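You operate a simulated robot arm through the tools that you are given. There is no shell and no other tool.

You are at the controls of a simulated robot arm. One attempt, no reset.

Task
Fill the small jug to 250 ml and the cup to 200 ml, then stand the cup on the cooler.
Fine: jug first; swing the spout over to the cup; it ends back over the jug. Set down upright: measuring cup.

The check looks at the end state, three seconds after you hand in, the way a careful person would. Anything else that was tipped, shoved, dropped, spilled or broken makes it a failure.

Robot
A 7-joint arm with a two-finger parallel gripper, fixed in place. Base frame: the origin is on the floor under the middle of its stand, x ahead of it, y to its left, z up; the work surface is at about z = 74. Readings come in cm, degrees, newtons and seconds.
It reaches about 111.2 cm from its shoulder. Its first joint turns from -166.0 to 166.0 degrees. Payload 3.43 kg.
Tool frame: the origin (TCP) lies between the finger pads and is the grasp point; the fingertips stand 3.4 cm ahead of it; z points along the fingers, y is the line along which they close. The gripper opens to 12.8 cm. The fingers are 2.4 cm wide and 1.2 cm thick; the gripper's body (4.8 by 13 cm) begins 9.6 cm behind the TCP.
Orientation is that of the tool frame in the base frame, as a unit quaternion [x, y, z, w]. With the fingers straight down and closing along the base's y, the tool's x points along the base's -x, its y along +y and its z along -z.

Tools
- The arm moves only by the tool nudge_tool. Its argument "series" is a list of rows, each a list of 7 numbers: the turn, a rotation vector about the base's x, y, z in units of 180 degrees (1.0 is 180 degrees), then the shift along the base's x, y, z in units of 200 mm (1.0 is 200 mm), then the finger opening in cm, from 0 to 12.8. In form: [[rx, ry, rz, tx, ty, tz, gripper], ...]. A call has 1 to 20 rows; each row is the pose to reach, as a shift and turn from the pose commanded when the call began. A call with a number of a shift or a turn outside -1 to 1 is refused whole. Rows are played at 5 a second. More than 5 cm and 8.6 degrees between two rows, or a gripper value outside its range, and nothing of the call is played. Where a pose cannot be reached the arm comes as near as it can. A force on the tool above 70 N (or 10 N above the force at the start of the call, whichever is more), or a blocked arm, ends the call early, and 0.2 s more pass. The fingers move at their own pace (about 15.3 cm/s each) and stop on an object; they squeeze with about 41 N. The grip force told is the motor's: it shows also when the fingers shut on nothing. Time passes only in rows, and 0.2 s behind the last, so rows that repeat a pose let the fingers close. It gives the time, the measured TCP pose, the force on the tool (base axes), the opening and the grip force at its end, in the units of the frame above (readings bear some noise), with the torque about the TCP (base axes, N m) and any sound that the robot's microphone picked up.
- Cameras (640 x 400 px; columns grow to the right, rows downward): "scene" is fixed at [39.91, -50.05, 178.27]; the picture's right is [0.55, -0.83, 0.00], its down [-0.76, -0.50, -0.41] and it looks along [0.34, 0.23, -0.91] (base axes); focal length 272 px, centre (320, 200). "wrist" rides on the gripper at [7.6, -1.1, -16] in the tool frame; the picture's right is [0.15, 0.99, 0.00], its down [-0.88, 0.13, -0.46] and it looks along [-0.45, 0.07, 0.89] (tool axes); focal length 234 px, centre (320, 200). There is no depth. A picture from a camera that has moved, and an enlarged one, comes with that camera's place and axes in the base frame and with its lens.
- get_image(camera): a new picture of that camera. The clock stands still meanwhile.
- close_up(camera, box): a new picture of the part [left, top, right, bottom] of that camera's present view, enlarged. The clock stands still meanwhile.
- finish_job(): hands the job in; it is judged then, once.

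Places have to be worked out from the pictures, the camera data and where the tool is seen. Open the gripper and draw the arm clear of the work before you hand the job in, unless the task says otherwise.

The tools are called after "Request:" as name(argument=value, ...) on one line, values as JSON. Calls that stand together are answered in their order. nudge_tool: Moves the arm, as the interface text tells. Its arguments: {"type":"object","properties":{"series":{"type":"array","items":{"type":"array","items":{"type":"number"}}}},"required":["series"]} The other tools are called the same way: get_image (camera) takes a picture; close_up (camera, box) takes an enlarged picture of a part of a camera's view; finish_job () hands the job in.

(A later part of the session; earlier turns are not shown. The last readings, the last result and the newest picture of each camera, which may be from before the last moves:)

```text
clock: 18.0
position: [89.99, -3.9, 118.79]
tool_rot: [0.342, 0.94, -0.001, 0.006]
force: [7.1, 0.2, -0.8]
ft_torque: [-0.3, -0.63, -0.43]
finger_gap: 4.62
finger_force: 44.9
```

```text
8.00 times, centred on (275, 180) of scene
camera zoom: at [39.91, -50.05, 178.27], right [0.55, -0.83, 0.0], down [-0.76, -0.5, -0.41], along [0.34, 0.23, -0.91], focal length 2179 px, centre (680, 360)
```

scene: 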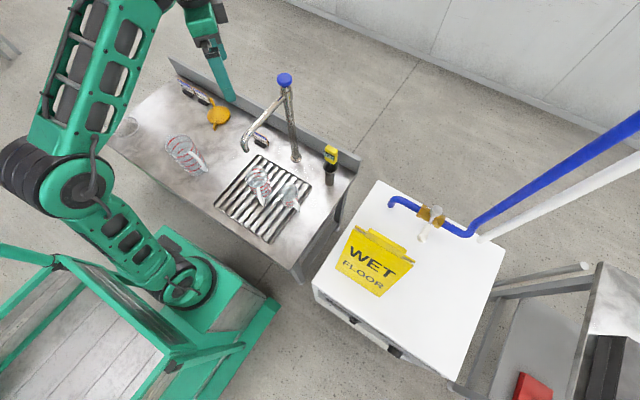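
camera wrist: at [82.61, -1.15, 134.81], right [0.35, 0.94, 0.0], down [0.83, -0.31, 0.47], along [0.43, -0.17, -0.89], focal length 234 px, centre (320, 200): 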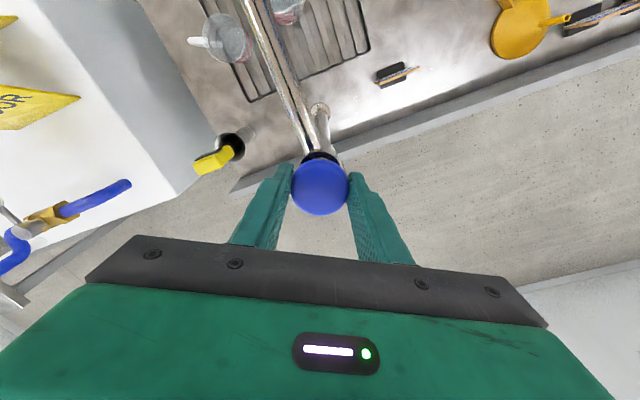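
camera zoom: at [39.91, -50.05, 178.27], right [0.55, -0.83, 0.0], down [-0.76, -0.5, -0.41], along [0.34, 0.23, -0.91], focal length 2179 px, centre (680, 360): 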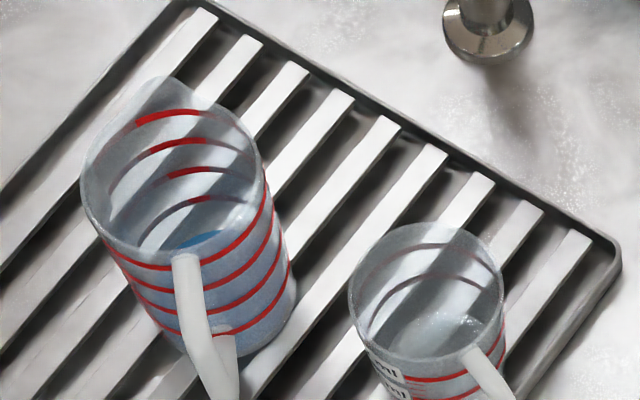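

Releasing stops the flow, so flow runs only while pressed. I zoom hard on the jug to judge the present level.

Request:
close_up(camera="scene", box=[255, 165, 279, 205])

Request:
close_up(camera="wrist", box=[200, 0, 320, 40])

```text
10.00 times, centred on (267, 185) of scene
camera zoom: at [39.91, -50.05, 178.27], right [0.55, -0.83, 0.0], down [-0.76, -0.5, -0.41], along [0.34, 0.23, -0.91], focal length 2723 px, centre (850, 350)
```

zoom: 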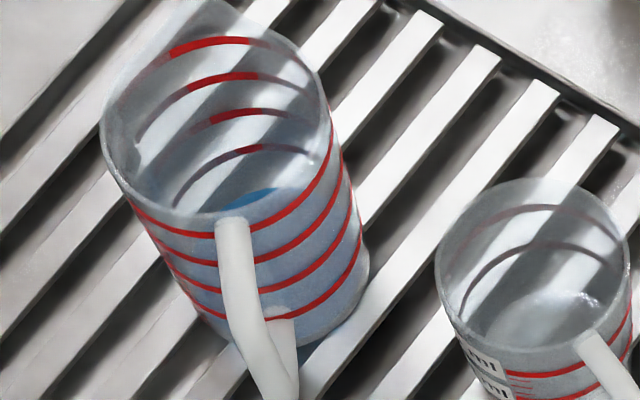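

```text
5.33 times, centred on (260, 20) of wrist
camera zoom: at [83.3, 0.2, 134.82], right [0.52, 0.85, 0.0], down [0.75, -0.46, 0.47], along [0.4, -0.25, -0.88], focal length 1249 px, centre (640, 1160)
```

zoom: 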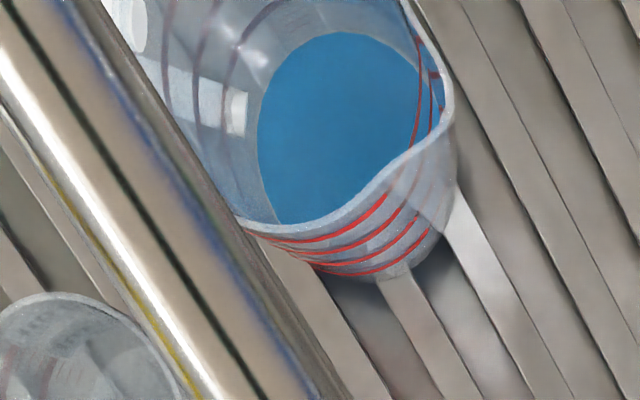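

I zoom on the visible part of the water disc for the rings beside it.

Request:
close_up(camera="wrist", box=[210, 0, 260, 30])

Request:
close_up(camera="scene", box=[256, 165, 272, 189])

```text
12.80 times, centred on (235, 15) of wrist
camera zoom: at [83.3, 0.2, 134.82], right [0.52, 0.85, 0.0], down [0.75, -0.46, 0.47], along [0.4, -0.25, -0.88], focal length 2997 px, centre (1408, 2568)
```

zoom: 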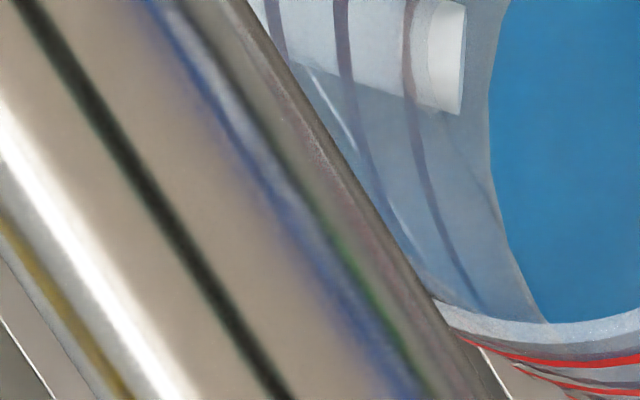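

```text
16.00 times, centred on (264, 177) of scene
camera zoom: at [39.91, -50.05, 178.27], right [0.55, -0.83, 0.0], down [-0.76, -0.5, -0.41], along [0.34, 0.23, -0.91], focal length 4357 px, centre (1216, 568)
```

zoom: 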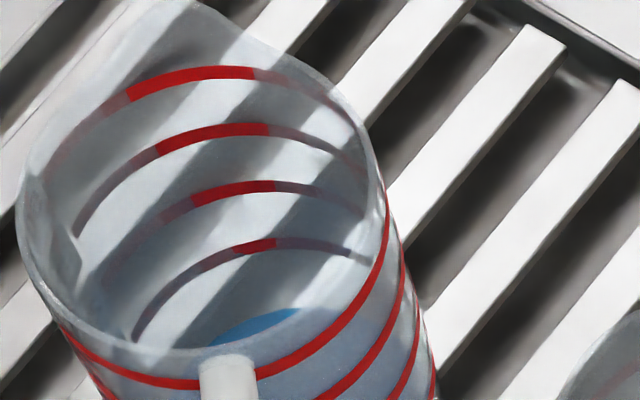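

The water's far edge sits about 1.2 ring spacings below the 125 ring, so only some tens of ml are in. I press again for about 1 s and release in the same call, then re-measure.

Request:
nudge_tool(series=[[0, 0, 0, 0, 0, -0.03, 4.0], [0, 0, 0, 0, 0, -0.03, 4.0], [0, 0, 0, 0, 0, -0.03, 4.0], [0, 0, 0, 0, 0, -0.03, 4.0], [0, 0, 0, 0, 0, 0, 4.0]])

Request:
close_up(camera="scene", box=[256, 165, 272, 189])

Request:
close_up(camera="scene", box=[230, 105, 310, 205])

Request:
close_up(camera="wrist", box=[210, 0, 260, 30])

```text
clock: 19.2
position: [89.93, -3.91, 118.78]
tool_rot: [0.342, 0.94, -0.003, 0.005]
force: [10.6, 2.7, 1.8]
ft_torque: [-0.05, -0.48, -0.76]
finger_gap: 4.63
finger_force: 44.5
```

```text
16.00 times, centred on (264, 177) of scene
camera zoom: at [39.91, -50.05, 178.27], right [0.55, -0.83, 0.0], down [-0.76, -0.5, -0.41], along [0.34, 0.23, -0.91], focal length 4357 px, centre (1216, 568)
```

zoom: 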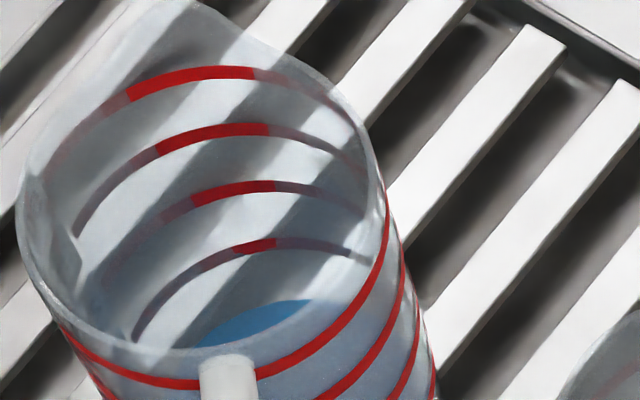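

```text
4.00 times, centred on (270, 155) of scene
camera zoom: at [39.91, -50.05, 178.27], right [0.55, -0.83, 0.0], down [-0.76, -0.5, -0.41], along [0.34, 0.23, -0.91], focal length 1089 px, centre (520, 380)
```

zoom: 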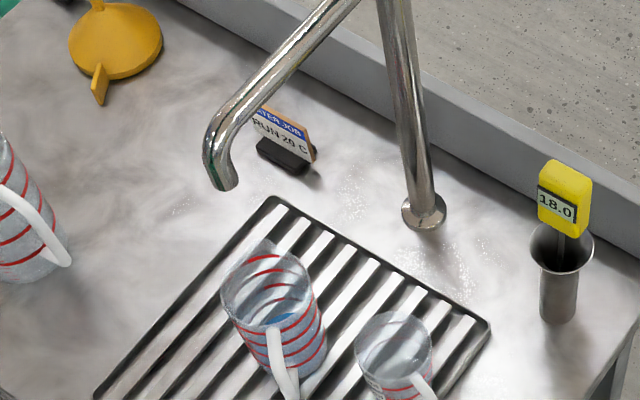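

```text
12.80 times, centred on (235, 15) of wrist
camera zoom: at [83.3, 0.19, 134.78], right [0.52, 0.85, 0.0], down [0.76, -0.46, 0.47], along [0.4, -0.25, -0.89], focal length 2997 px, centre (1408, 2568)
```

zoom: 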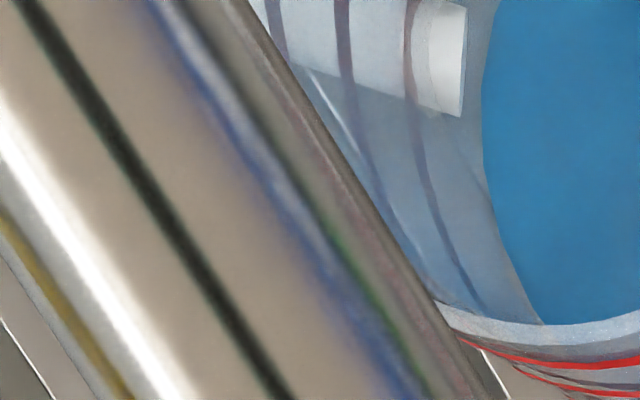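

The level rose about 10 px (roughly 25 ml) for 0.8 s of pressing, so flow is about 30 ml/s. I press for about 3.8 s, which should stay well under 250 ml, and re-measure.

Request:
nudge_tool(series=[[0, 0, 0, 0, 0, -0.03, 4.0], [0, 0, 0, 0, 0, -0.03, 4.0], [0, 0, 0, 0, 0, -0.03, 4.0], [0, 0, 0, 0, 0, -0.03, 4.0], [0, 0, 0, 0, 0, -0.03, 4.0], [0, 0, 0, 0, 0, -0.03, 4.0], [0, 0, 0, 0, 0, -0.03, 4.0], [0, 0, 0, 0, 0, -0.03, 4.0], [0, 0, 0, 0, 0, -0.03, 4.0], [0, 0, 0, 0, 0, -0.03, 4.0], [0, 0, 0, 0, 0, -0.03, 4.0], [0, 0, 0, 0, 0, -0.03, 4.0], [0, 0, 0, 0, 0, -0.03, 4.0], [0, 0, 0, 0, 0, -0.03, 4.0], [0, 0, 0, 0, 0, 0, 4.0]])

Request:
close_up(camera="scene", box=[256, 165, 272, 189])

Request:
close_up(camera="scene", box=[230, 105, 310, 205])

Request:
close_up(camera="wrist", box=[210, 0, 260, 30])

```text
clock: 22.4
position: [89.84, -3.94, 118.83]
tool_rot: [0.342, 0.94, -0.003, 0.005]
force: [9.7, 9.2, 0.4]
ft_torque: [-0.04, -0.38, -0.35]
finger_gap: 4.6
finger_force: 45.4
```

```text
16.00 times, centred on (264, 177) of scene
camera zoom: at [39.91, -50.05, 178.27], right [0.55, -0.83, 0.0], down [-0.76, -0.5, -0.41], along [0.34, 0.23, -0.91], focal length 4357 px, centre (1216, 568)
```

zoom: 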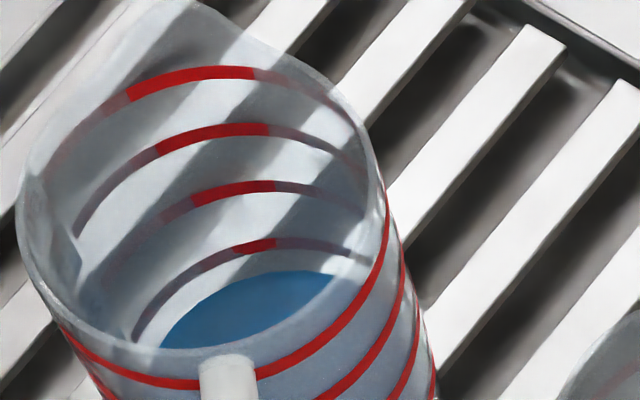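

```text
4.00 times, centred on (270, 155) of scene
camera zoom: at [39.91, -50.05, 178.27], right [0.55, -0.83, 0.0], down [-0.76, -0.5, -0.41], along [0.34, 0.23, -0.91], focal length 1089 px, centre (520, 380)
```

zoom: 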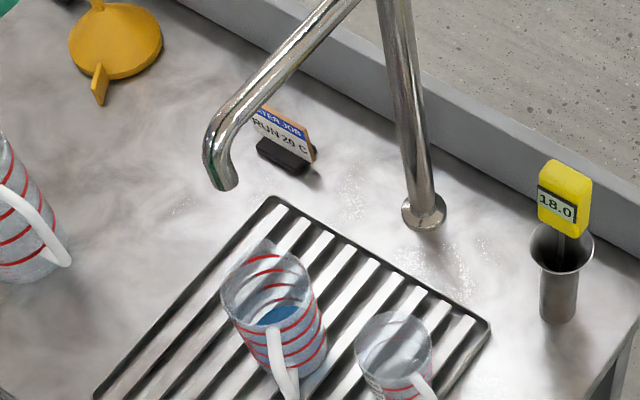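

```text
12.80 times, centred on (235, 15) of wrist
camera zoom: at [83.3, 0.21, 134.8], right [0.52, 0.85, 0.0], down [0.75, -0.46, 0.47], along [0.4, -0.25, -0.89], focal length 2997 px, centre (1408, 2568)
```

zoom: 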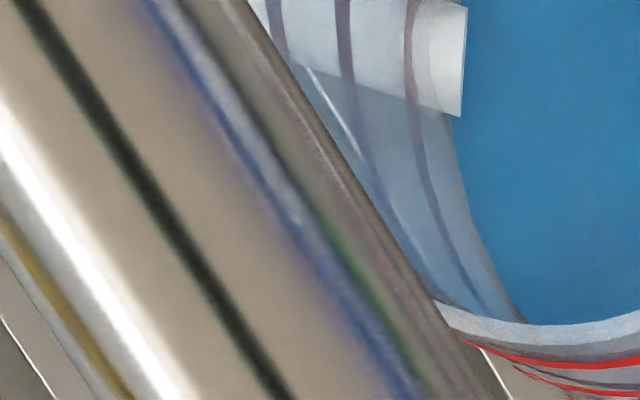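

The level now rises at about 10 px/s (about 22 ml/s); I estimate roughly 90 ml in the jug. I press for another 3.8 s (about 85 ml).

Request:
nudge_tool(series=[[0, 0, 0, 0, 0, -0.03, 4.0], [0, 0, 0, 0, 0, -0.03, 4.0], [0, 0, 0, 0, 0, -0.03, 4.0], [0, 0, 0, 0, 0, -0.03, 4.0], [0, 0, 0, 0, 0, -0.03, 4.0], [0, 0, 0, 0, 0, -0.03, 4.0], [0, 0, 0, 0, 0, -0.03, 4.0], [0, 0, 0, 0, 0, -0.03, 4.0], [0, 0, 0, 0, 0, -0.03, 4.0], [0, 0, 0, 0, 0, -0.03, 4.0], [0, 0, 0, 0, 0, -0.03, 4.0], [0, 0, 0, 0, 0, -0.03, 4.0], [0, 0, 0, 0, 0, -0.03, 4.0], [0, 0, 0, 0, 0, -0.03, 4.0], [0, 0, 0, 0, 0, -0.03, 4.0], [0, 0, 0, 0, 0, -0.03, 4.0], [0, 0, 0, 0, 0, -0.03, 4.0], [0, 0, 0, 0, 0, -0.03, 4.0], [0, 0, 0, 0, 0, -0.03, 4.0], [0, 0, 0, 0, 0, 0, 4.0]])

Request:
close_up(camera="scene", box=[256, 165, 272, 189])

Request:
close_up(camera="wrist", box=[200, 0, 290, 40])

Request:
close_up(camera="scene", box=[230, 105, 310, 205])

```text
clock: 26.6
position: [89.94, -3.88, 118.75]
tool_rot: [0.343, 0.939, -0.002, 0.004]
force: [21.4, 3.0, 2.1]
ft_torque: [0.02, -0.52, -0.62]
finger_gap: 4.6
finger_force: 45.4
```

```text
16.00 times, centred on (264, 177) of scene
camera zoom: at [39.91, -50.05, 178.27], right [0.55, -0.83, 0.0], down [-0.76, -0.5, -0.41], along [0.34, 0.23, -0.91], focal length 4357 px, centre (1216, 568)
```

zoom: 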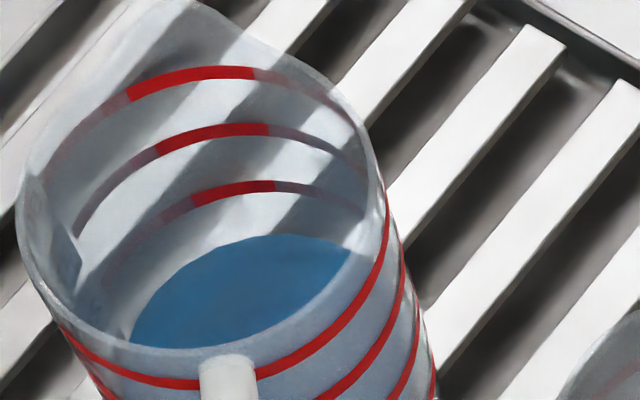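

```text
7.11 times, centred on (245, 20) of wrist
camera zoom: at [83.29, 0.21, 134.77], right [0.52, 0.85, 0.0], down [0.76, -0.46, 0.47], along [0.39, -0.25, -0.89], focal length 1665 px, centre (853, 1480)
```

zoom: 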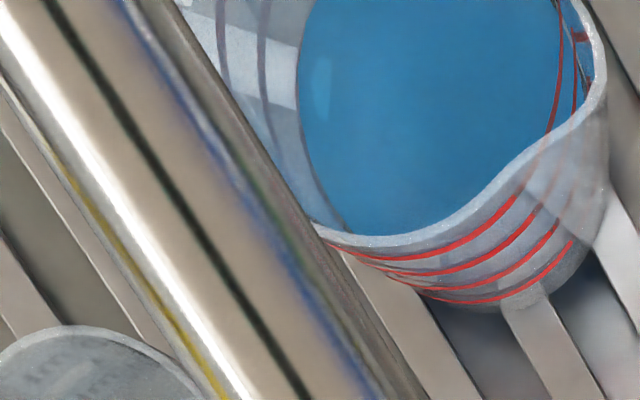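

```text
4.00 times, centred on (270, 155) of scene
camera zoom: at [39.91, -50.05, 178.27], right [0.55, -0.83, 0.0], down [-0.76, -0.5, -0.41], along [0.34, 0.23, -0.91], focal length 1089 px, centre (520, 380)
```

zoom: 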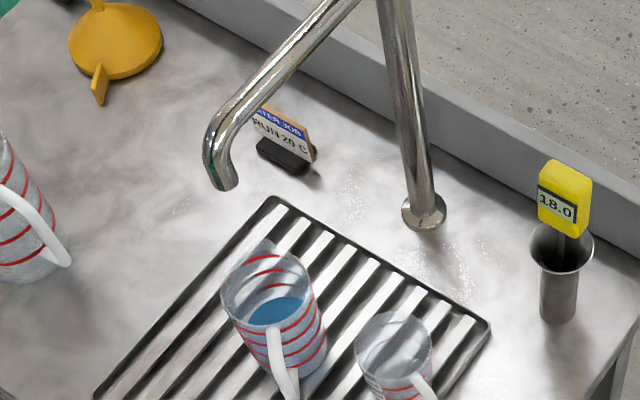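

About 37 px more, so I estimate about 175 ml. I release the knob, rise clear, and go back for a low side view of the jug to read the level properly against the rings.

Request:
nudge_tool(series=[[0, 0, 0, 0, 0, 0, 6.0], [0, 0, 0, 0, 0, 0, 7.5], [0, 0, 0, 0, 0, 0.2, 7.5], [0, 0, 0, 0, 0, 0.4, 7.5], [0, 0, 0.02, -0.2, 0.03, 0.42, 7.5], [0, 0, 0.04, -0.42, 0.07, 0.42, 8], [0, 0, 0.06, -0.64, 0.11, 0.42, 9], [0, 0, 0.08, -0.86, 0.15, 0.42, 10], [0, 0, 0.11, -1.0, 0.2, 0.42, 11]])

Request:
nudge_tool(series=[[0, 0, 0, -0.2, 0.02, 0, 12.8], [0, 0, 0, -0.4, 0.04, 0, 12.8], [0, 0, 0, -0.6, 0.06, 0, 12.8], [0, 0, 0, -0.8, 0.08, 0, 12.8], [0, 0, 0, -1.0, 0.1, -0.1, 12.8], [0, 0, 0, -1.0, 0.12, -0.3, 12.8], [0, 0, 0, -1.0, 0.14, -0.5, 12.8], [0, 0, 0, -1.0, 0.16, -0.7, 12.8], [0, 0, 0, -1.0, 0.18, -0.9, 12.8]])

```text
clock: 27.6
position: [88.81, -4.21, 127.84]
tool_rot: [0.345, 0.938, 0.003, 0.026]
force: [-0.9, -0.3, 0.2]
ft_torque: [0.0, 0.0, 0.0]
finger_gap: 7.52
finger_force: 0.0
stopped in row 5: the force on the tool passed its limit at 259 N (the readings are from after the stop); the commanded pose is now the measured one
```

```text
clock: 29.2
position: [73.23, 0.44, 117.7]
tool_rot: [0.422, 0.906, 0.017, 0.016]
force: [1.2, 1.3, -1.4]
ft_torque: [-0.21, 0.16, 0.0]
finger_gap: 12.79
finger_force: 0.1
stopped in row 7: the force on the tool passed its limit at 470 N (the readings are from after the stop); the commanded pose is now the measured one
```

Both calls stopped on large forces, so something was hit. I look at the scene at once before moving again.

Request:
get_image(camera="scene")

Request:
get_image(camera="wrist")

Request:
close_up(camera="scene", box=[200, 40, 360, 220])

```text
taken
```

scene: 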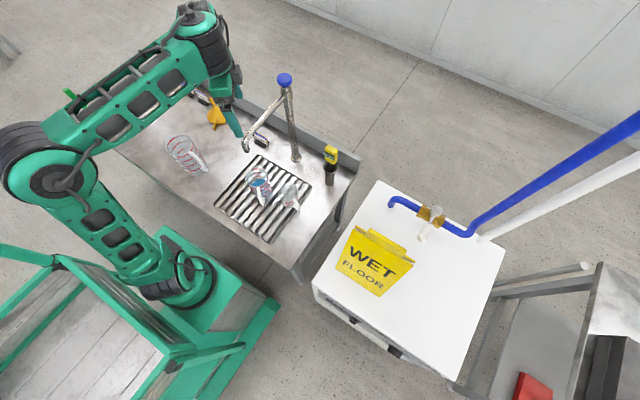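

```text
taken
camera wrist: at [66.83, 5.24, 133.56], right [0.66, 0.75, 0.04], down [0.64, -0.6, 0.47], along [0.38, -0.29, -0.88], focal length 234 px, centre (320, 200)
```

wrist: 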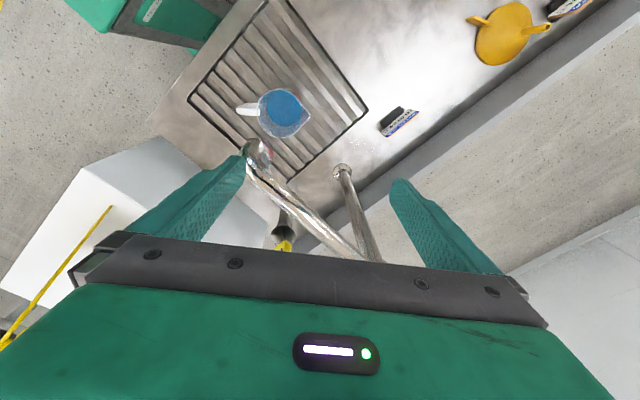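

```text
2.22 times, centred on (280, 130) of scene
camera zoom: at [39.91, -50.05, 178.27], right [0.55, -0.83, 0.0], down [-0.76, -0.5, -0.41], along [0.34, 0.23, -0.91], focal length 605 px, centre (409, 356)
```

zoom: 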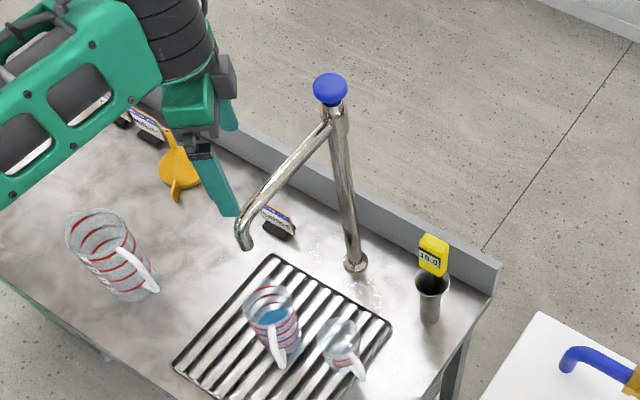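

Nothing is displaced: the left finger came down against the fixed spout elbow because the first call was cut short (arm jerked near full stretch). I lift straight up off the spout and level the tool.

Request:
nudge_tool(series=[[0, 0, 0, 0, 0, 0.1, 12.8], [0, 0, 0, 0, 0, 0.25, 12.8], [0, 0, 0, 0, 0, 0.4, 12.8], [-0.0054, 0.0137, 0, 0, 0, 0.5, 12.8], [-0.0054, 0.0137, 0, 0, 0, 0.5, 12.8]])

Request:
close_up(camera="scene", box=[200, 40, 360, 220])

Request:
get_image(camera="wrist")

```text
clock: 30.4
position: [73.02, 0.35, 127.34]
tool_rot: [0.425, 0.905, -0.001, 0.002]
force: [0.5, 0.5, -0.4]
ft_torque: [-0.02, 0.05, -0.01]
finger_gap: 12.8
finger_force: 0.1
```

```text
2.22 times, centred on (280, 130) of scene
camera zoom: at [39.91, -50.05, 178.27], right [0.55, -0.83, 0.0], down [-0.76, -0.5, -0.41], along [0.34, 0.23, -0.91], focal length 605 px, centre (409, 356)
```

zoom: 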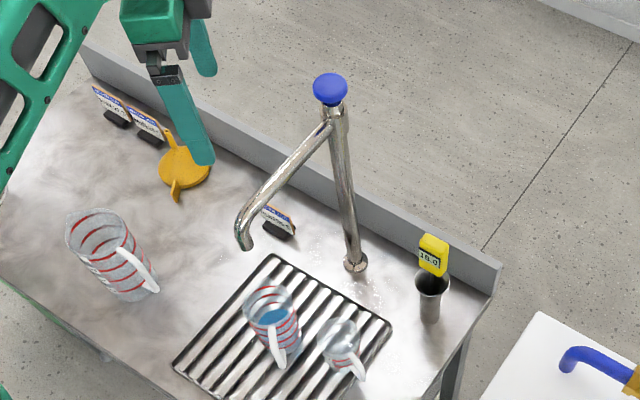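

```text
taken
camera wrist: at [67.19, 5.48, 143.42], right [0.67, 0.74, 0.0], down [0.66, -0.59, 0.46], along [0.34, -0.31, -0.89], focal length 234 px, centre (320, 200)
```

wrist: 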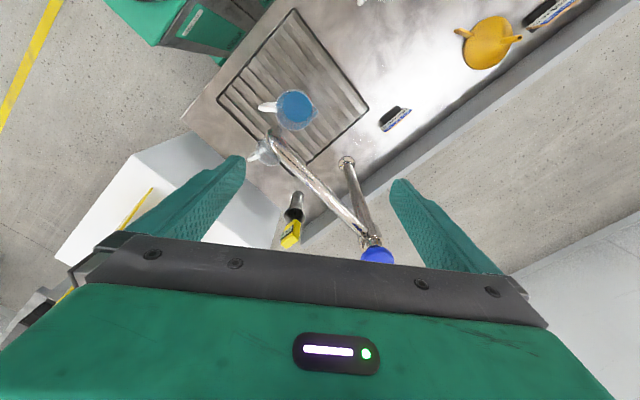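

All is in place and the spout is where it was. Now I back away at height, rotating the tool toward the viewing heading.

Request:
nudge_tool(series=[[0, 0, 0.03, -0.2, 0.03, 0, 12.8], [0, 0, 0.06, -0.4, 0.06, 0, 12.8], [0, 0, 0.09, -0.6, 0.09, 0, 12.8], [0, 0, 0.12, -0.8, 0.12, 0, 12.8], [0, 0, 0.15, -1.0, 0.15, 0, 12.8], [0, 0, 0.167, -1.0, 0.2, -0.15, 12.8], [0, 0, 0.167, -1.0, 0.2, -0.35, 12.8], [0, 0, 0.167, -1.0, 0.2, -0.35, 12.8]])

```text
clock: 32.2
position: [52.73, 4.28, 120.52]
tool_rot: [0.177, 0.984, 0.0, 0.003]
force: [-0.6, 0.4, -1.3]
ft_torque: [-0.01, -0.04, -0.03]
finger_gap: 12.81
finger_force: 0.0
```

I now tilt the tool forward 45° while descending in front of the jug.

Request:
nudge_tool(series=[[-0.014, -0.039, 0, -0.01, 0, -0.15, 12.8], [-0.028, -0.078, 0, -0.02, 0, -0.3, 12.8], [-0.043, -0.118, 0, -0.03, 0, -0.45, 12.8], [-0.057, -0.157, 0, -0.04, 0, -0.6, 12.8], [-0.071, -0.196, 0, -0.05, 0, -0.75, 12.8], [-0.0855, -0.235, 0, -0.06, 0, -0.9, 12.8], [-0.0855, -0.235, 0, -0.06, 0, -1.0, 12.8]])

Request:
get_image(camera="wrist")

Request:
get_image(camera="scene")

```text
clock: 33.8
position: [51.99, 8.26, 103.63]
tool_rot: [0.162, 0.909, -0.064, 0.378]
force: [-0.3, 0.5, -0.4]
ft_torque: [0.02, 0.0, -0.03]
finger_gap: 12.82
finger_force: 0.1
out of reach, approached as far as the arm can: row 6, 7
```

```text
taken
camera wrist: at [35.98, 12.87, 109.51], right [0.24, 0.97, -0.1], down [0.32, 0.02, 0.95], along [0.92, -0.26, -0.31], focal length 234 px, centre (320, 200)
```

wrist: 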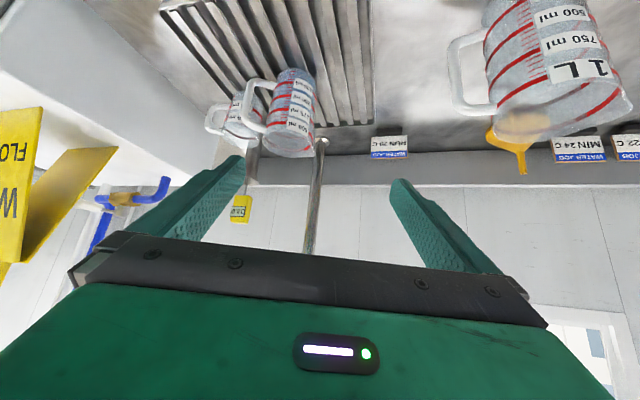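

```text
taken
```

scene: 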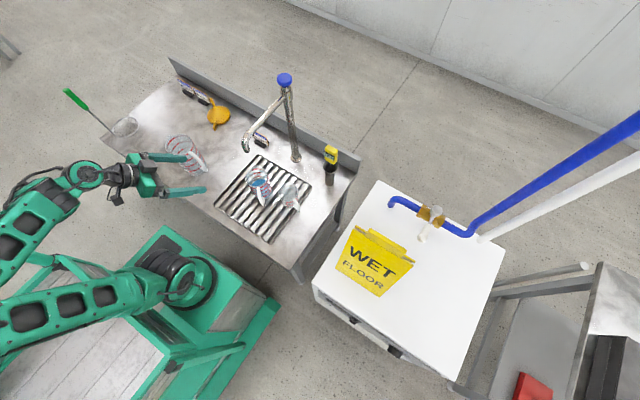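

The arm reached its limit a bit short, but the jug's label side is in view; I zoom on it.

Request:
close_up(camera="wrist", box=[235, 50, 335, 170])

Request:
close_up(camera="wrist", box=[260, 60, 320, 110])

```text
3.33 times, centred on (285, 110) of wrist
camera zoom: at [35.98, 12.87, 109.51], right [0.24, 0.97, -0.1], down [0.32, 0.02, 0.95], along [0.92, -0.26, -0.31], focal length 781 px, centre (437, 500)
```

zoom: 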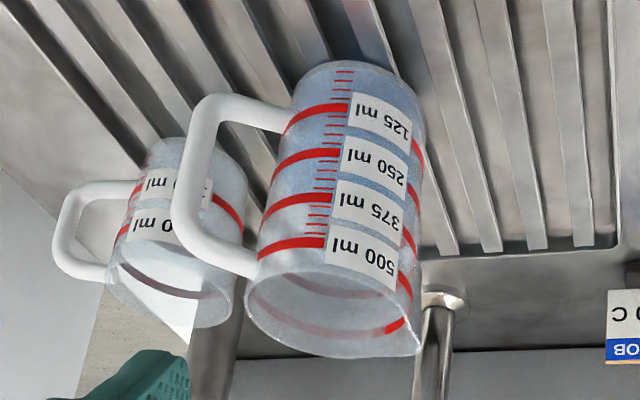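

```text
8.00 times, centred on (290, 85) of wrist
camera zoom: at [35.98, 12.87, 109.51], right [0.24, 0.97, -0.1], down [0.32, 0.02, 0.95], along [0.92, -0.26, -0.31], focal length 1873 px, centre (560, 1120)
```

zoom: 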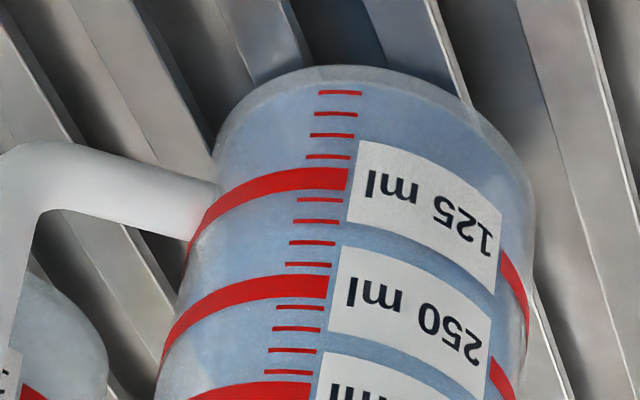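

The level edge is hard to make out from 38° above, so I move forward and lower for a flatter view.

Request:
nudge_tool(series=[[0, 0, 0, 0.04, -0.01, -0.1, 12.8], [0, 0, 0, 0.08, -0.02, -0.2, 12.8], [0, 0, 0, 0.12, -0.03, -0.32, 12.8], [0, 0, 0, 0.16, -0.04, -0.44, 12.8], [0, 0, 0, 0.2, -0.05, -0.56, 12.8], [0, 0, 0, 0.24, -0.06, -0.66, 12.8], [0, 0, 0, 0.27, -0.065, -0.72, 12.8], [0, 0, 0, 0.27, -0.065, -0.72, 12.8]])

Request:
get_image(camera="wrist")

```text
clock: 35.6
position: [58.42, 12.13, 94.63]
tool_rot: [0.162, 0.91, -0.065, 0.376]
force: [0.0, -0.3, 0.2]
ft_torque: [-0.01, 0.02, 0.02]
finger_gap: 12.81
finger_force: 0.0
out of reach, approached as far as the arm can: row 1, 2, 3, 4, 5, 6, 7, 8
```

```text
taken
camera wrist: at [42.37, 16.75, 100.6], right [0.24, 0.96, -0.1], down [0.33, 0.02, 0.94], along [0.91, -0.26, -0.31], focal length 234 px, centre (320, 200)
```

wrist: 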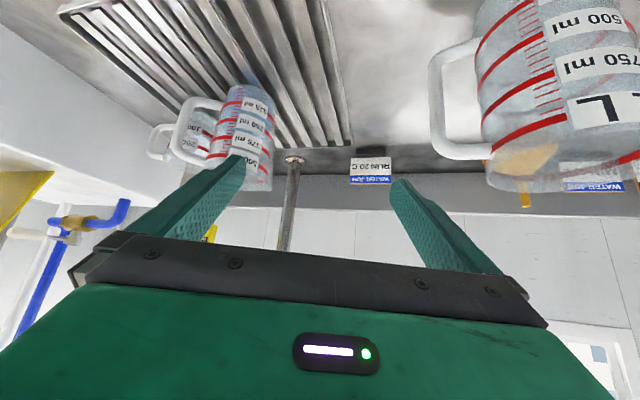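

Request:
close_up(camera="wrist", box=[190, 75, 290, 195])

Request:
close_up(camera="wrist", box=[210, 80, 280, 140])

```text
3.33 times, centred on (240, 135) of wrist
camera zoom: at [42.37, 16.75, 100.6], right [0.24, 0.96, -0.1], down [0.33, 0.02, 0.94], along [0.91, -0.26, -0.31], focal length 781 px, centre (587, 417)
```

zoom: 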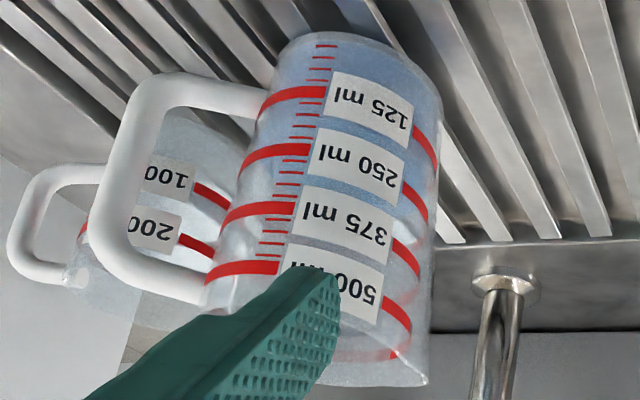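

```text
6.67 times, centred on (245, 110) of wrist
camera zoom: at [42.37, 16.75, 100.6], right [0.24, 0.96, -0.1], down [0.33, 0.02, 0.94], along [0.91, -0.26, -0.31], focal length 1561 px, centre (820, 800)
```

zoom: 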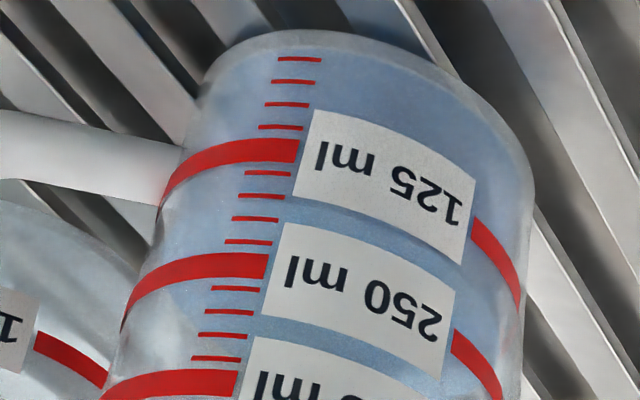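

Request:
close_up(camera="wrist", box=[220, 95, 250, 125])

Request:
close_up(camera="wrist", box=[250, 95, 280, 135])

Request:
close_up(camera="scene", box=[245, 160, 290, 210])

```text
13.33 times, centred on (235, 110) of wrist
camera zoom: at [42.37, 16.75, 100.6], right [0.24, 0.96, -0.1], down [0.33, 0.02, 0.94], along [0.91, -0.26, -0.31], focal length 3122 px, centre (1453, 1400)
```

zoom: 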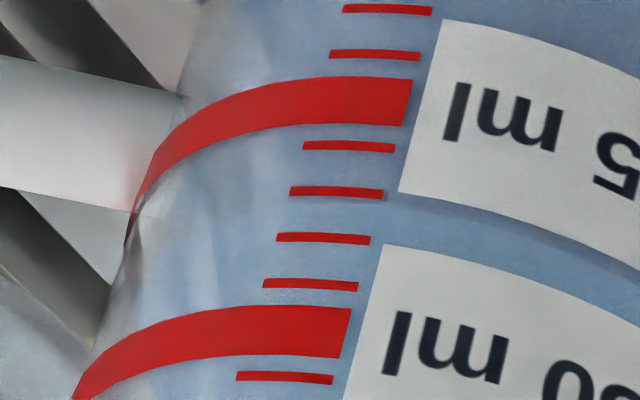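

```text
10.00 times, centred on (265, 115) of wrist
camera zoom: at [42.37, 16.75, 100.6], right [0.24, 0.96, -0.1], down [0.33, 0.02, 0.94], along [0.91, -0.26, -0.31], focal length 2342 px, centre (870, 1050)
```

zoom: 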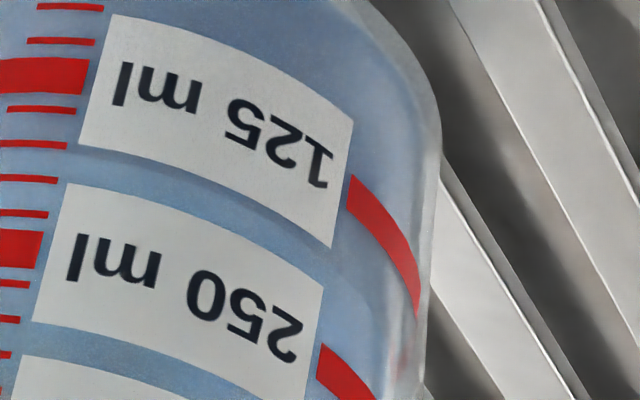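

```text
8.00 times, centred on (268, 185) of scene
camera zoom: at [39.91, -50.05, 178.27], right [0.55, -0.83, 0.0], down [-0.76, -0.5, -0.41], along [0.34, 0.23, -0.91], focal length 2179 px, centre (740, 320)
```

zoom: 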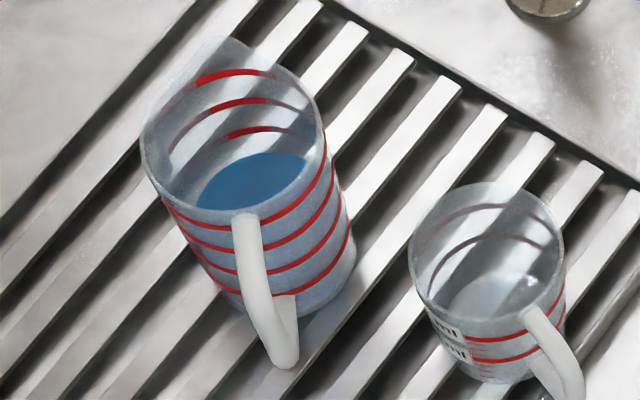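

A dark-to-light boundary between the 125 and 250 labels could be the front waterline near the 175 tick; I zoom there to confirm.

Request:
close_up(camera="wrist", box=[238, 104, 254, 120])

Request:
close_up(camera="wrist", box=[222, 104, 242, 122])

```text
16.00 times, centred on (246, 112) of wrist
camera zoom: at [42.37, 16.75, 100.6], right [0.24, 0.96, -0.1], down [0.33, 0.02, 0.94], along [0.91, -0.26, -0.31], focal length 3747 px, centre (1504, 1608)
```

zoom: 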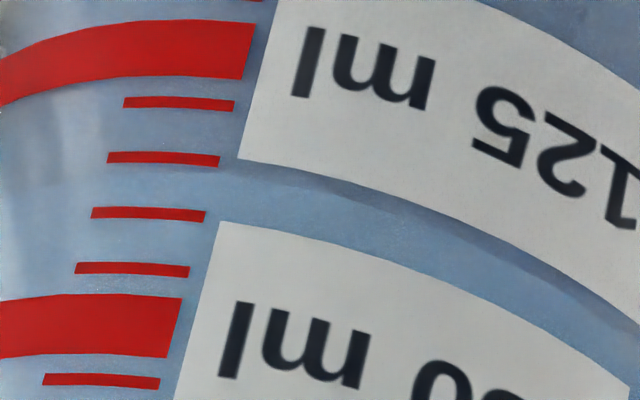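

```text
16.00 times, centred on (232, 113) of wrist
camera zoom: at [42.37, 16.75, 100.6], right [0.24, 0.96, -0.1], down [0.33, 0.02, 0.94], along [0.91, -0.26, -0.31], focal length 3747 px, centre (1728, 1592)
```

zoom: 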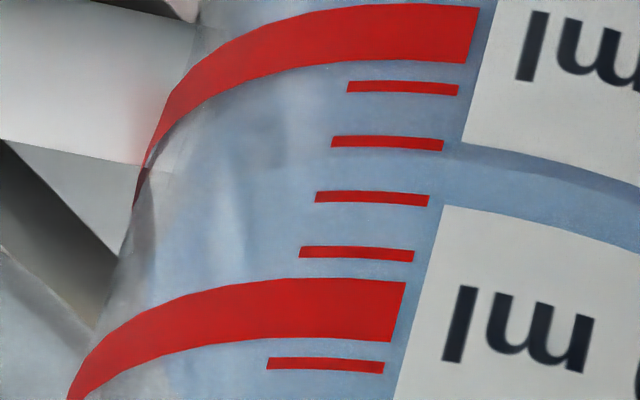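

The boundary lies at about the 175–178 ml tick on the front, and with the wall parallax the true level is about 170–176 ml, matching my timing estimate. I now retrace out of this pose gradually (the commanded pose is unreachable, so I walk it back smoothly) and untilt.

Request:
nudge_tool(series=[[0, 0, 0, 0, 0.15, 0.15, 12.8], [0, 0, 0, 0, 0.3, 0.3, 12.8], [0, 0, 0, 0, 0.42, 0.45, 12.8], [0.014, 0.039, 0, -0.05, 0.42, 0.65, 12.8], [0.028, 0.078, 0, -0.1, 0.42, 0.85, 12.8], [0.043, 0.118, 0, -0.15, 0.4, 1.0, 12.8], [0.057, 0.157, 0, -0.15, 0.38, 1.0, 12.8], [0.071, 0.196, 0, -0.15, 0.36, 1.0, 12.8], [0.0855, 0.235, 0, -0.15, 0.34, 1.0, 12.8], [0.0855, 0.235, 0, -0.15, 0.34, 1.0, 12.8]])

```text
clock: 37.8
position: [55.27, 18.7, 114.34]
tool_rot: [0.176, 0.984, 0.001, 0.001]
force: [0.0, 0.6, 0.7]
ft_torque: [-0.01, 0.0, 0.03]
finger_gap: 12.81
finger_force: 0.2
```

The commanded pose is simply the reached one, so I am at (55.3, 18.7, 114.3). I go up to z about 124 and toward the tap, closing the fingers to press the cap from above.

Request:
nudge_tool(series=[[0, 0, 0, 0, 0, 0.2, 12.8], [0, 0, 0, 0, -0.05, 0.4, 10], [0, 0, 0, 0.1, -0.25, 0.485, 6], [0, 0, 0, 0.22, -0.45, 0.485, 3], [0, 0, 0, 0.34, -0.63, 0.485, 0], [0, 0, 0, 0.46, -0.8, 0.485, 0], [0, 0, 0, 0.55, -0.95, 0.485, 0], [0, 0, 0, 0.55, -0.95, 0.485, 0]])

```text
clock: 39.6
position: [66.13, -0.23, 123.86]
tool_rot: [0.175, 0.985, 0.002, 0.001]
force: [-0.1, -0.3, 0.0]
ft_torque: [0.01, 0.0, 0.0]
finger_gap: 0.0
finger_force: 33.2
```

Now I move along x at this height toward the cap, in two parts.

Request:
nudge_tool(series=[[0, 0, 0, 0.2, -0.03, 0, 0], [0, 0, 0, 0.4, -0.06, 0, 0], [0, 0, 0, 0.6, -0.1, 0, 0], [0, 0, 0, 0.8, -0.14, 0, 0], [0, 0, 0, 0.95, -0.18, 0, 0], [0, 0, 0, 0.95, -0.18, 0, 0]])

Request:
nudge_tool(series=[[0, 0, 0, 0.1, -0.005, 0, 0], [0, 0, 0, 0.2, -0.01, 0, 0], [0, 0, 0, 0.235, -0.01, 0, 0], [0, 0, 0, 0.235, -0.01, 0, 0]])

Request:
get_image(camera="wrist")

Request:
close_up(camera="scene", box=[240, 50, 320, 120])

```text
clock: 41.0
position: [85.27, -3.85, 123.99]
tool_rot: [0.175, 0.985, 0.001, 0.002]
force: [-0.3, -0.4, 0.8]
ft_torque: [-0.01, 0.0, -0.01]
finger_gap: 0.01
finger_force: 32.8
```

```text
clock: 41.8
position: [88.47, -4.13, 125.57]
tool_rot: [0.177, 0.984, 0.004, 0.014]
force: [0.3, 0.1, -0.6]
ft_torque: [0.04, 0.0, 0.0]
finger_gap: 0.0
finger_force: 33.2
stopped in row 4: the force on the tool passed its limit at 89 N (the readings are from after the stop); the commanded pose is now the measured one
```

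```text
taken
camera wrist: at [80.44, -2.63, 141.44], right [0.21, 0.98, 0.01], down [0.86, -0.18, 0.48], along [0.47, -0.09, -0.88], focal length 234 px, centre (320, 200)
```

wrist: 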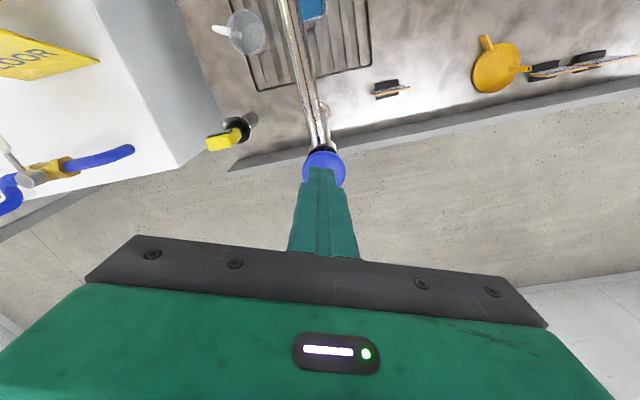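

```text
5.71 times, centred on (280, 85) of scene
camera zoom: at [39.91, -50.05, 178.27], right [0.55, -0.83, 0.0], down [-0.76, -0.5, -0.41], along [0.34, 0.23, -0.91], focal length 1556 px, centre (549, 857)
```

zoom: 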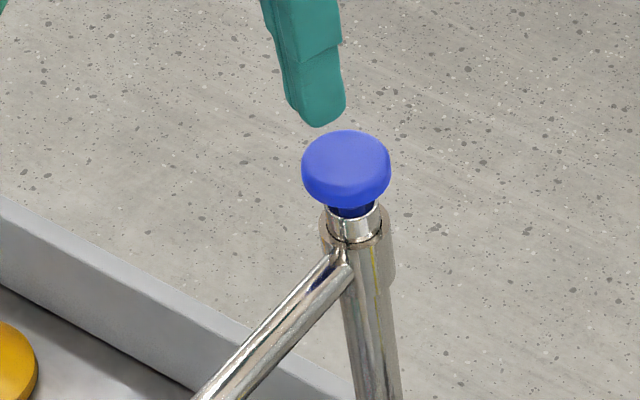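

Again only an arm jerk near full stretch; nothing was touched. I tilt the tool forward 17° so the wrist comes closer to the robot, then hover just above the cap.

Request:
nudge_tool(series=[[-0.011, -0.03, 0, 0, 0, 0, 0], [-0.022, -0.06, 0, 0, 0, 0, 0], [-0.0323, -0.0888, 0, 0.03, 0, -0.03, 0], [-0.0323, -0.0888, 0, 0.07, 0.004, -0.07, 0], [-0.0323, -0.0888, 0, 0.07, 0.004, -0.1, 0]])

Request:
get_image(camera="wrist")

Request:
close_up(camera="scene", box=[240, 50, 320, 120])

```text
clock: 43.0
position: [90.01, -4.05, 123.16]
tool_rot: [0.173, 0.972, -0.022, 0.157]
force: [0.0, 0.5, -0.7]
ft_torque: [0.01, -0.01, 0.01]
finger_gap: 0.0
finger_force: 33.2
```

```text
taken
camera wrist: at [78.18, -1.12, 136.03], right [0.21, 0.98, -0.03], down [0.69, -0.12, 0.71], along [0.69, -0.17, -0.7], focal length 234 px, centre (320, 200)
```

wrist: 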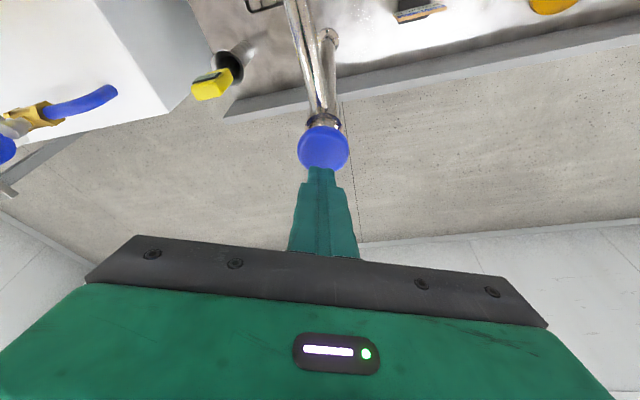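

```text
5.71 times, centred on (280, 85) of scene
camera zoom: at [39.91, -50.05, 178.27], right [0.55, -0.83, 0.0], down [-0.76, -0.5, -0.41], along [0.34, 0.23, -0.91], focal length 1556 px, centre (549, 857)
```

zoom: 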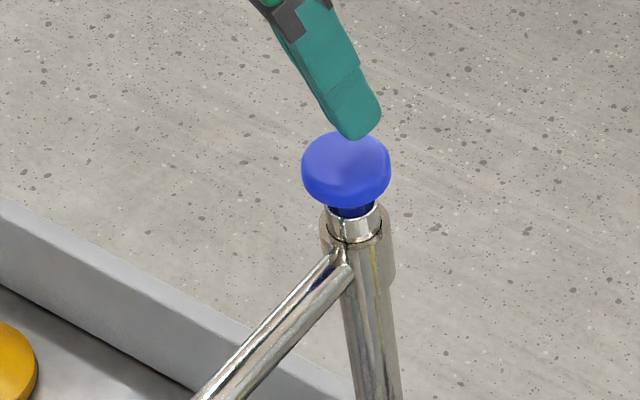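

Smooth this time. I shift 0.5 cm back for a central contact and descend 1 cm toward the cap, watching the force.

Request:
nudge_tool(series=[[0, 0, 0, -0.025, 0, -0.025, 0], [0, 0, 0, -0.025, 0, -0.05, 0]])

Request:
close_up(camera="scene", box=[240, 60, 310, 160])

```text
clock: 43.6
position: [89.52, -4.02, 122.17]
tool_rot: [0.173, 0.972, -0.022, 0.156]
force: [-0.4, -0.4, 0.1]
ft_torque: [0.0, 0.01, -0.01]
finger_gap: 0.02
finger_force: 32.8
```

```text
4.00 times, centred on (275, 110) of scene
camera zoom: at [39.91, -50.05, 178.27], right [0.55, -0.83, 0.0], down [-0.76, -0.5, -0.41], along [0.34, 0.23, -0.91], focal length 1089 px, centre (500, 560)
```

zoom: 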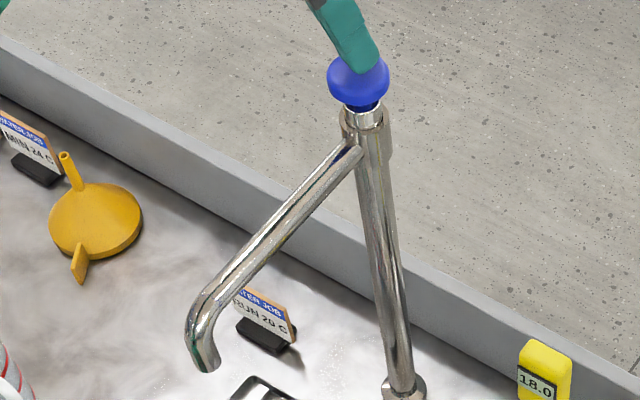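

No contact yet. I lower another 4 mm.

Request:
nudge_tool(series=[[0, 0, 0, 0, 0, -0.02, 0]])

```text
clock: 44.0
position: [89.46, -4.14, 121.9]
tool_rot: [0.174, 0.972, -0.022, 0.158]
force: [-0.4, 0.7, 1.2]
ft_torque: [0.03, 0.01, 0.01]
finger_gap: 0.0
finger_force: 33.1
```

Contact is just beginning (1.2 N). I press 7 mm deeper for 1.6 s and release, then measure the rise.

Request:
nudge_tool(series=[[0, 0, 0, 0, 0, -0.035, 0], [0, 0, 0, 0, 0, -0.035, 0], [0, 0, 0, 0, 0, -0.035, 0], [0, 0, 0, 0, 0, -0.035, 0], [0, 0, 0, 0, 0, -0.035, 0], [0, 0, 0, 0, 0, -0.035, 0], [0, 0, 0, 0, 0, -0.035, 0], [0, 0, 0, 0, 0, -0.035, 0], [0, 0, 0, 0, 0, 0.015, 0]])

Request:
close_up(camera="scene", box=[256, 165, 272, 189])

Request:
close_up(camera="scene", box=[230, 60, 310, 205])

```text
clock: 46.0
position: [89.37, -4.06, 122.05]
tool_rot: [0.173, 0.972, -0.022, 0.157]
force: [-0.3, 0.6, -0.1]
ft_torque: [-0.01, 0.02, -0.02]
finger_gap: 0.0
finger_force: 33.8
```

```text
16.00 times, centred on (264, 177) of scene
camera zoom: at [39.91, -50.05, 178.27], right [0.55, -0.83, 0.0], down [-0.76, -0.5, -0.41], along [0.34, 0.23, -0.91], focal length 4357 px, centre (1216, 568)
```

zoom: 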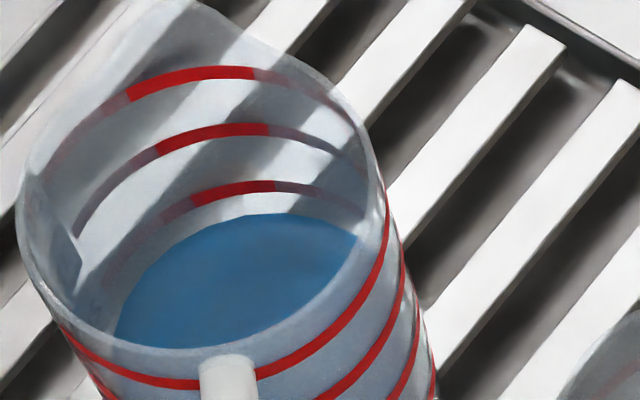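

```text
2.76 times, centred on (270, 132) of scene
camera zoom: at [39.91, -50.05, 178.27], right [0.55, -0.83, 0.0], down [-0.76, -0.5, -0.41], along [0.34, 0.23, -0.91], focal length 751 px, centre (458, 386)
```

zoom: 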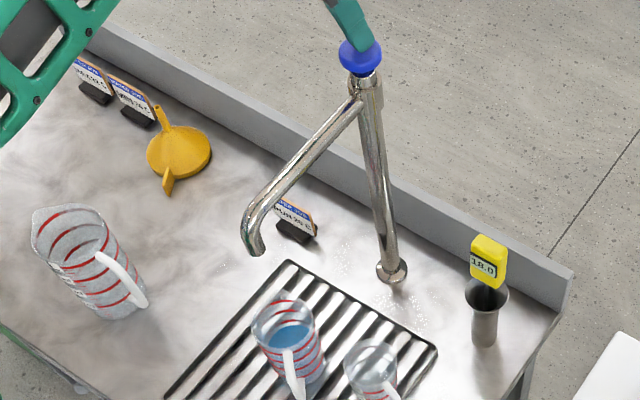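

The far edge rose from about 234 to about 213 px, some 45 ml, so about 215–220 ml now. I zoom tighter for a careful measurement against the 250 ring.

Request:
close_up(camera="scene", box=[258, 173, 270, 183])

Request:
close_up(camera="scene", box=[250, 180, 282, 204])

```text
16.00 times, centred on (264, 178) of scene
camera zoom: at [39.91, -50.05, 178.27], right [0.55, -0.83, 0.0], down [-0.76, -0.5, -0.41], along [0.34, 0.23, -0.91], focal length 4357 px, centre (1216, 552)
```

zoom: 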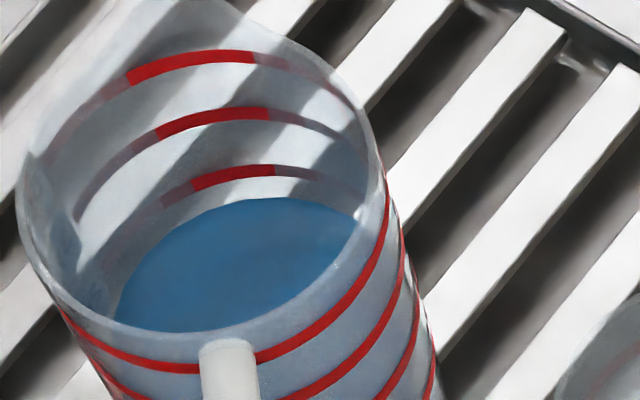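

```text
16.00 times, centred on (266, 192) of scene
camera zoom: at [39.91, -50.05, 178.27], right [0.55, -0.83, 0.0], down [-0.76, -0.5, -0.41], along [0.34, 0.23, -0.91], focal length 4357 px, centre (1184, 328)
```

zoom: 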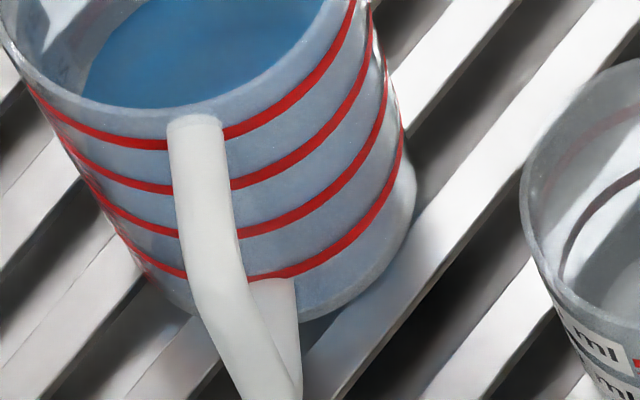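

From ring geometry (wall about 0.25 cm inside the printed ring) I put the jug at about 211–215 ml. I add a shorter press of about 1 s (expected about 28–30 ml).

Request:
nudge_tool(series=[[0, 0, 0, 0, 0, -0.05, 0], [0, 0, 0, 0, 0, -0.05, 0], [0, 0, 0, 0, 0, -0.05, 0], [0, 0, 0, 0, 0, -0.05, 0], [0, 0, 0, 0, 0, 0, 0]])

Request:
close_up(camera="scene", box=[256, 165, 272, 189])

Request:
close_up(camera="scene", box=[230, 60, 310, 205])

```text
clock: 47.2
position: [89.38, -3.98, 122.0]
tool_rot: [0.173, 0.972, -0.022, 0.156]
force: [-0.1, -0.4, 0.4]
ft_torque: [0.02, -0.02, 0.05]
finger_gap: 0.01
finger_force: 33.0
```

```text
16.00 times, centred on (264, 177) of scene
camera zoom: at [39.91, -50.05, 178.27], right [0.55, -0.83, 0.0], down [-0.76, -0.5, -0.41], along [0.34, 0.23, -0.91], focal length 4357 px, centre (1216, 568)
```

zoom: 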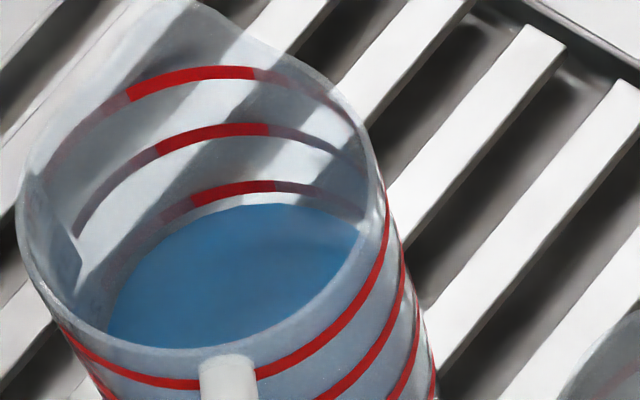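

```text
2.76 times, centred on (270, 132) of scene
camera zoom: at [39.91, -50.05, 178.27], right [0.55, -0.83, 0.0], down [-0.76, -0.5, -0.41], along [0.34, 0.23, -0.91], focal length 751 px, centre (458, 386)
```

zoom: 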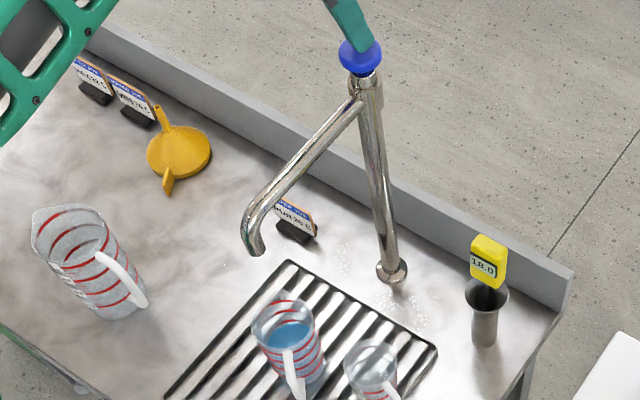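

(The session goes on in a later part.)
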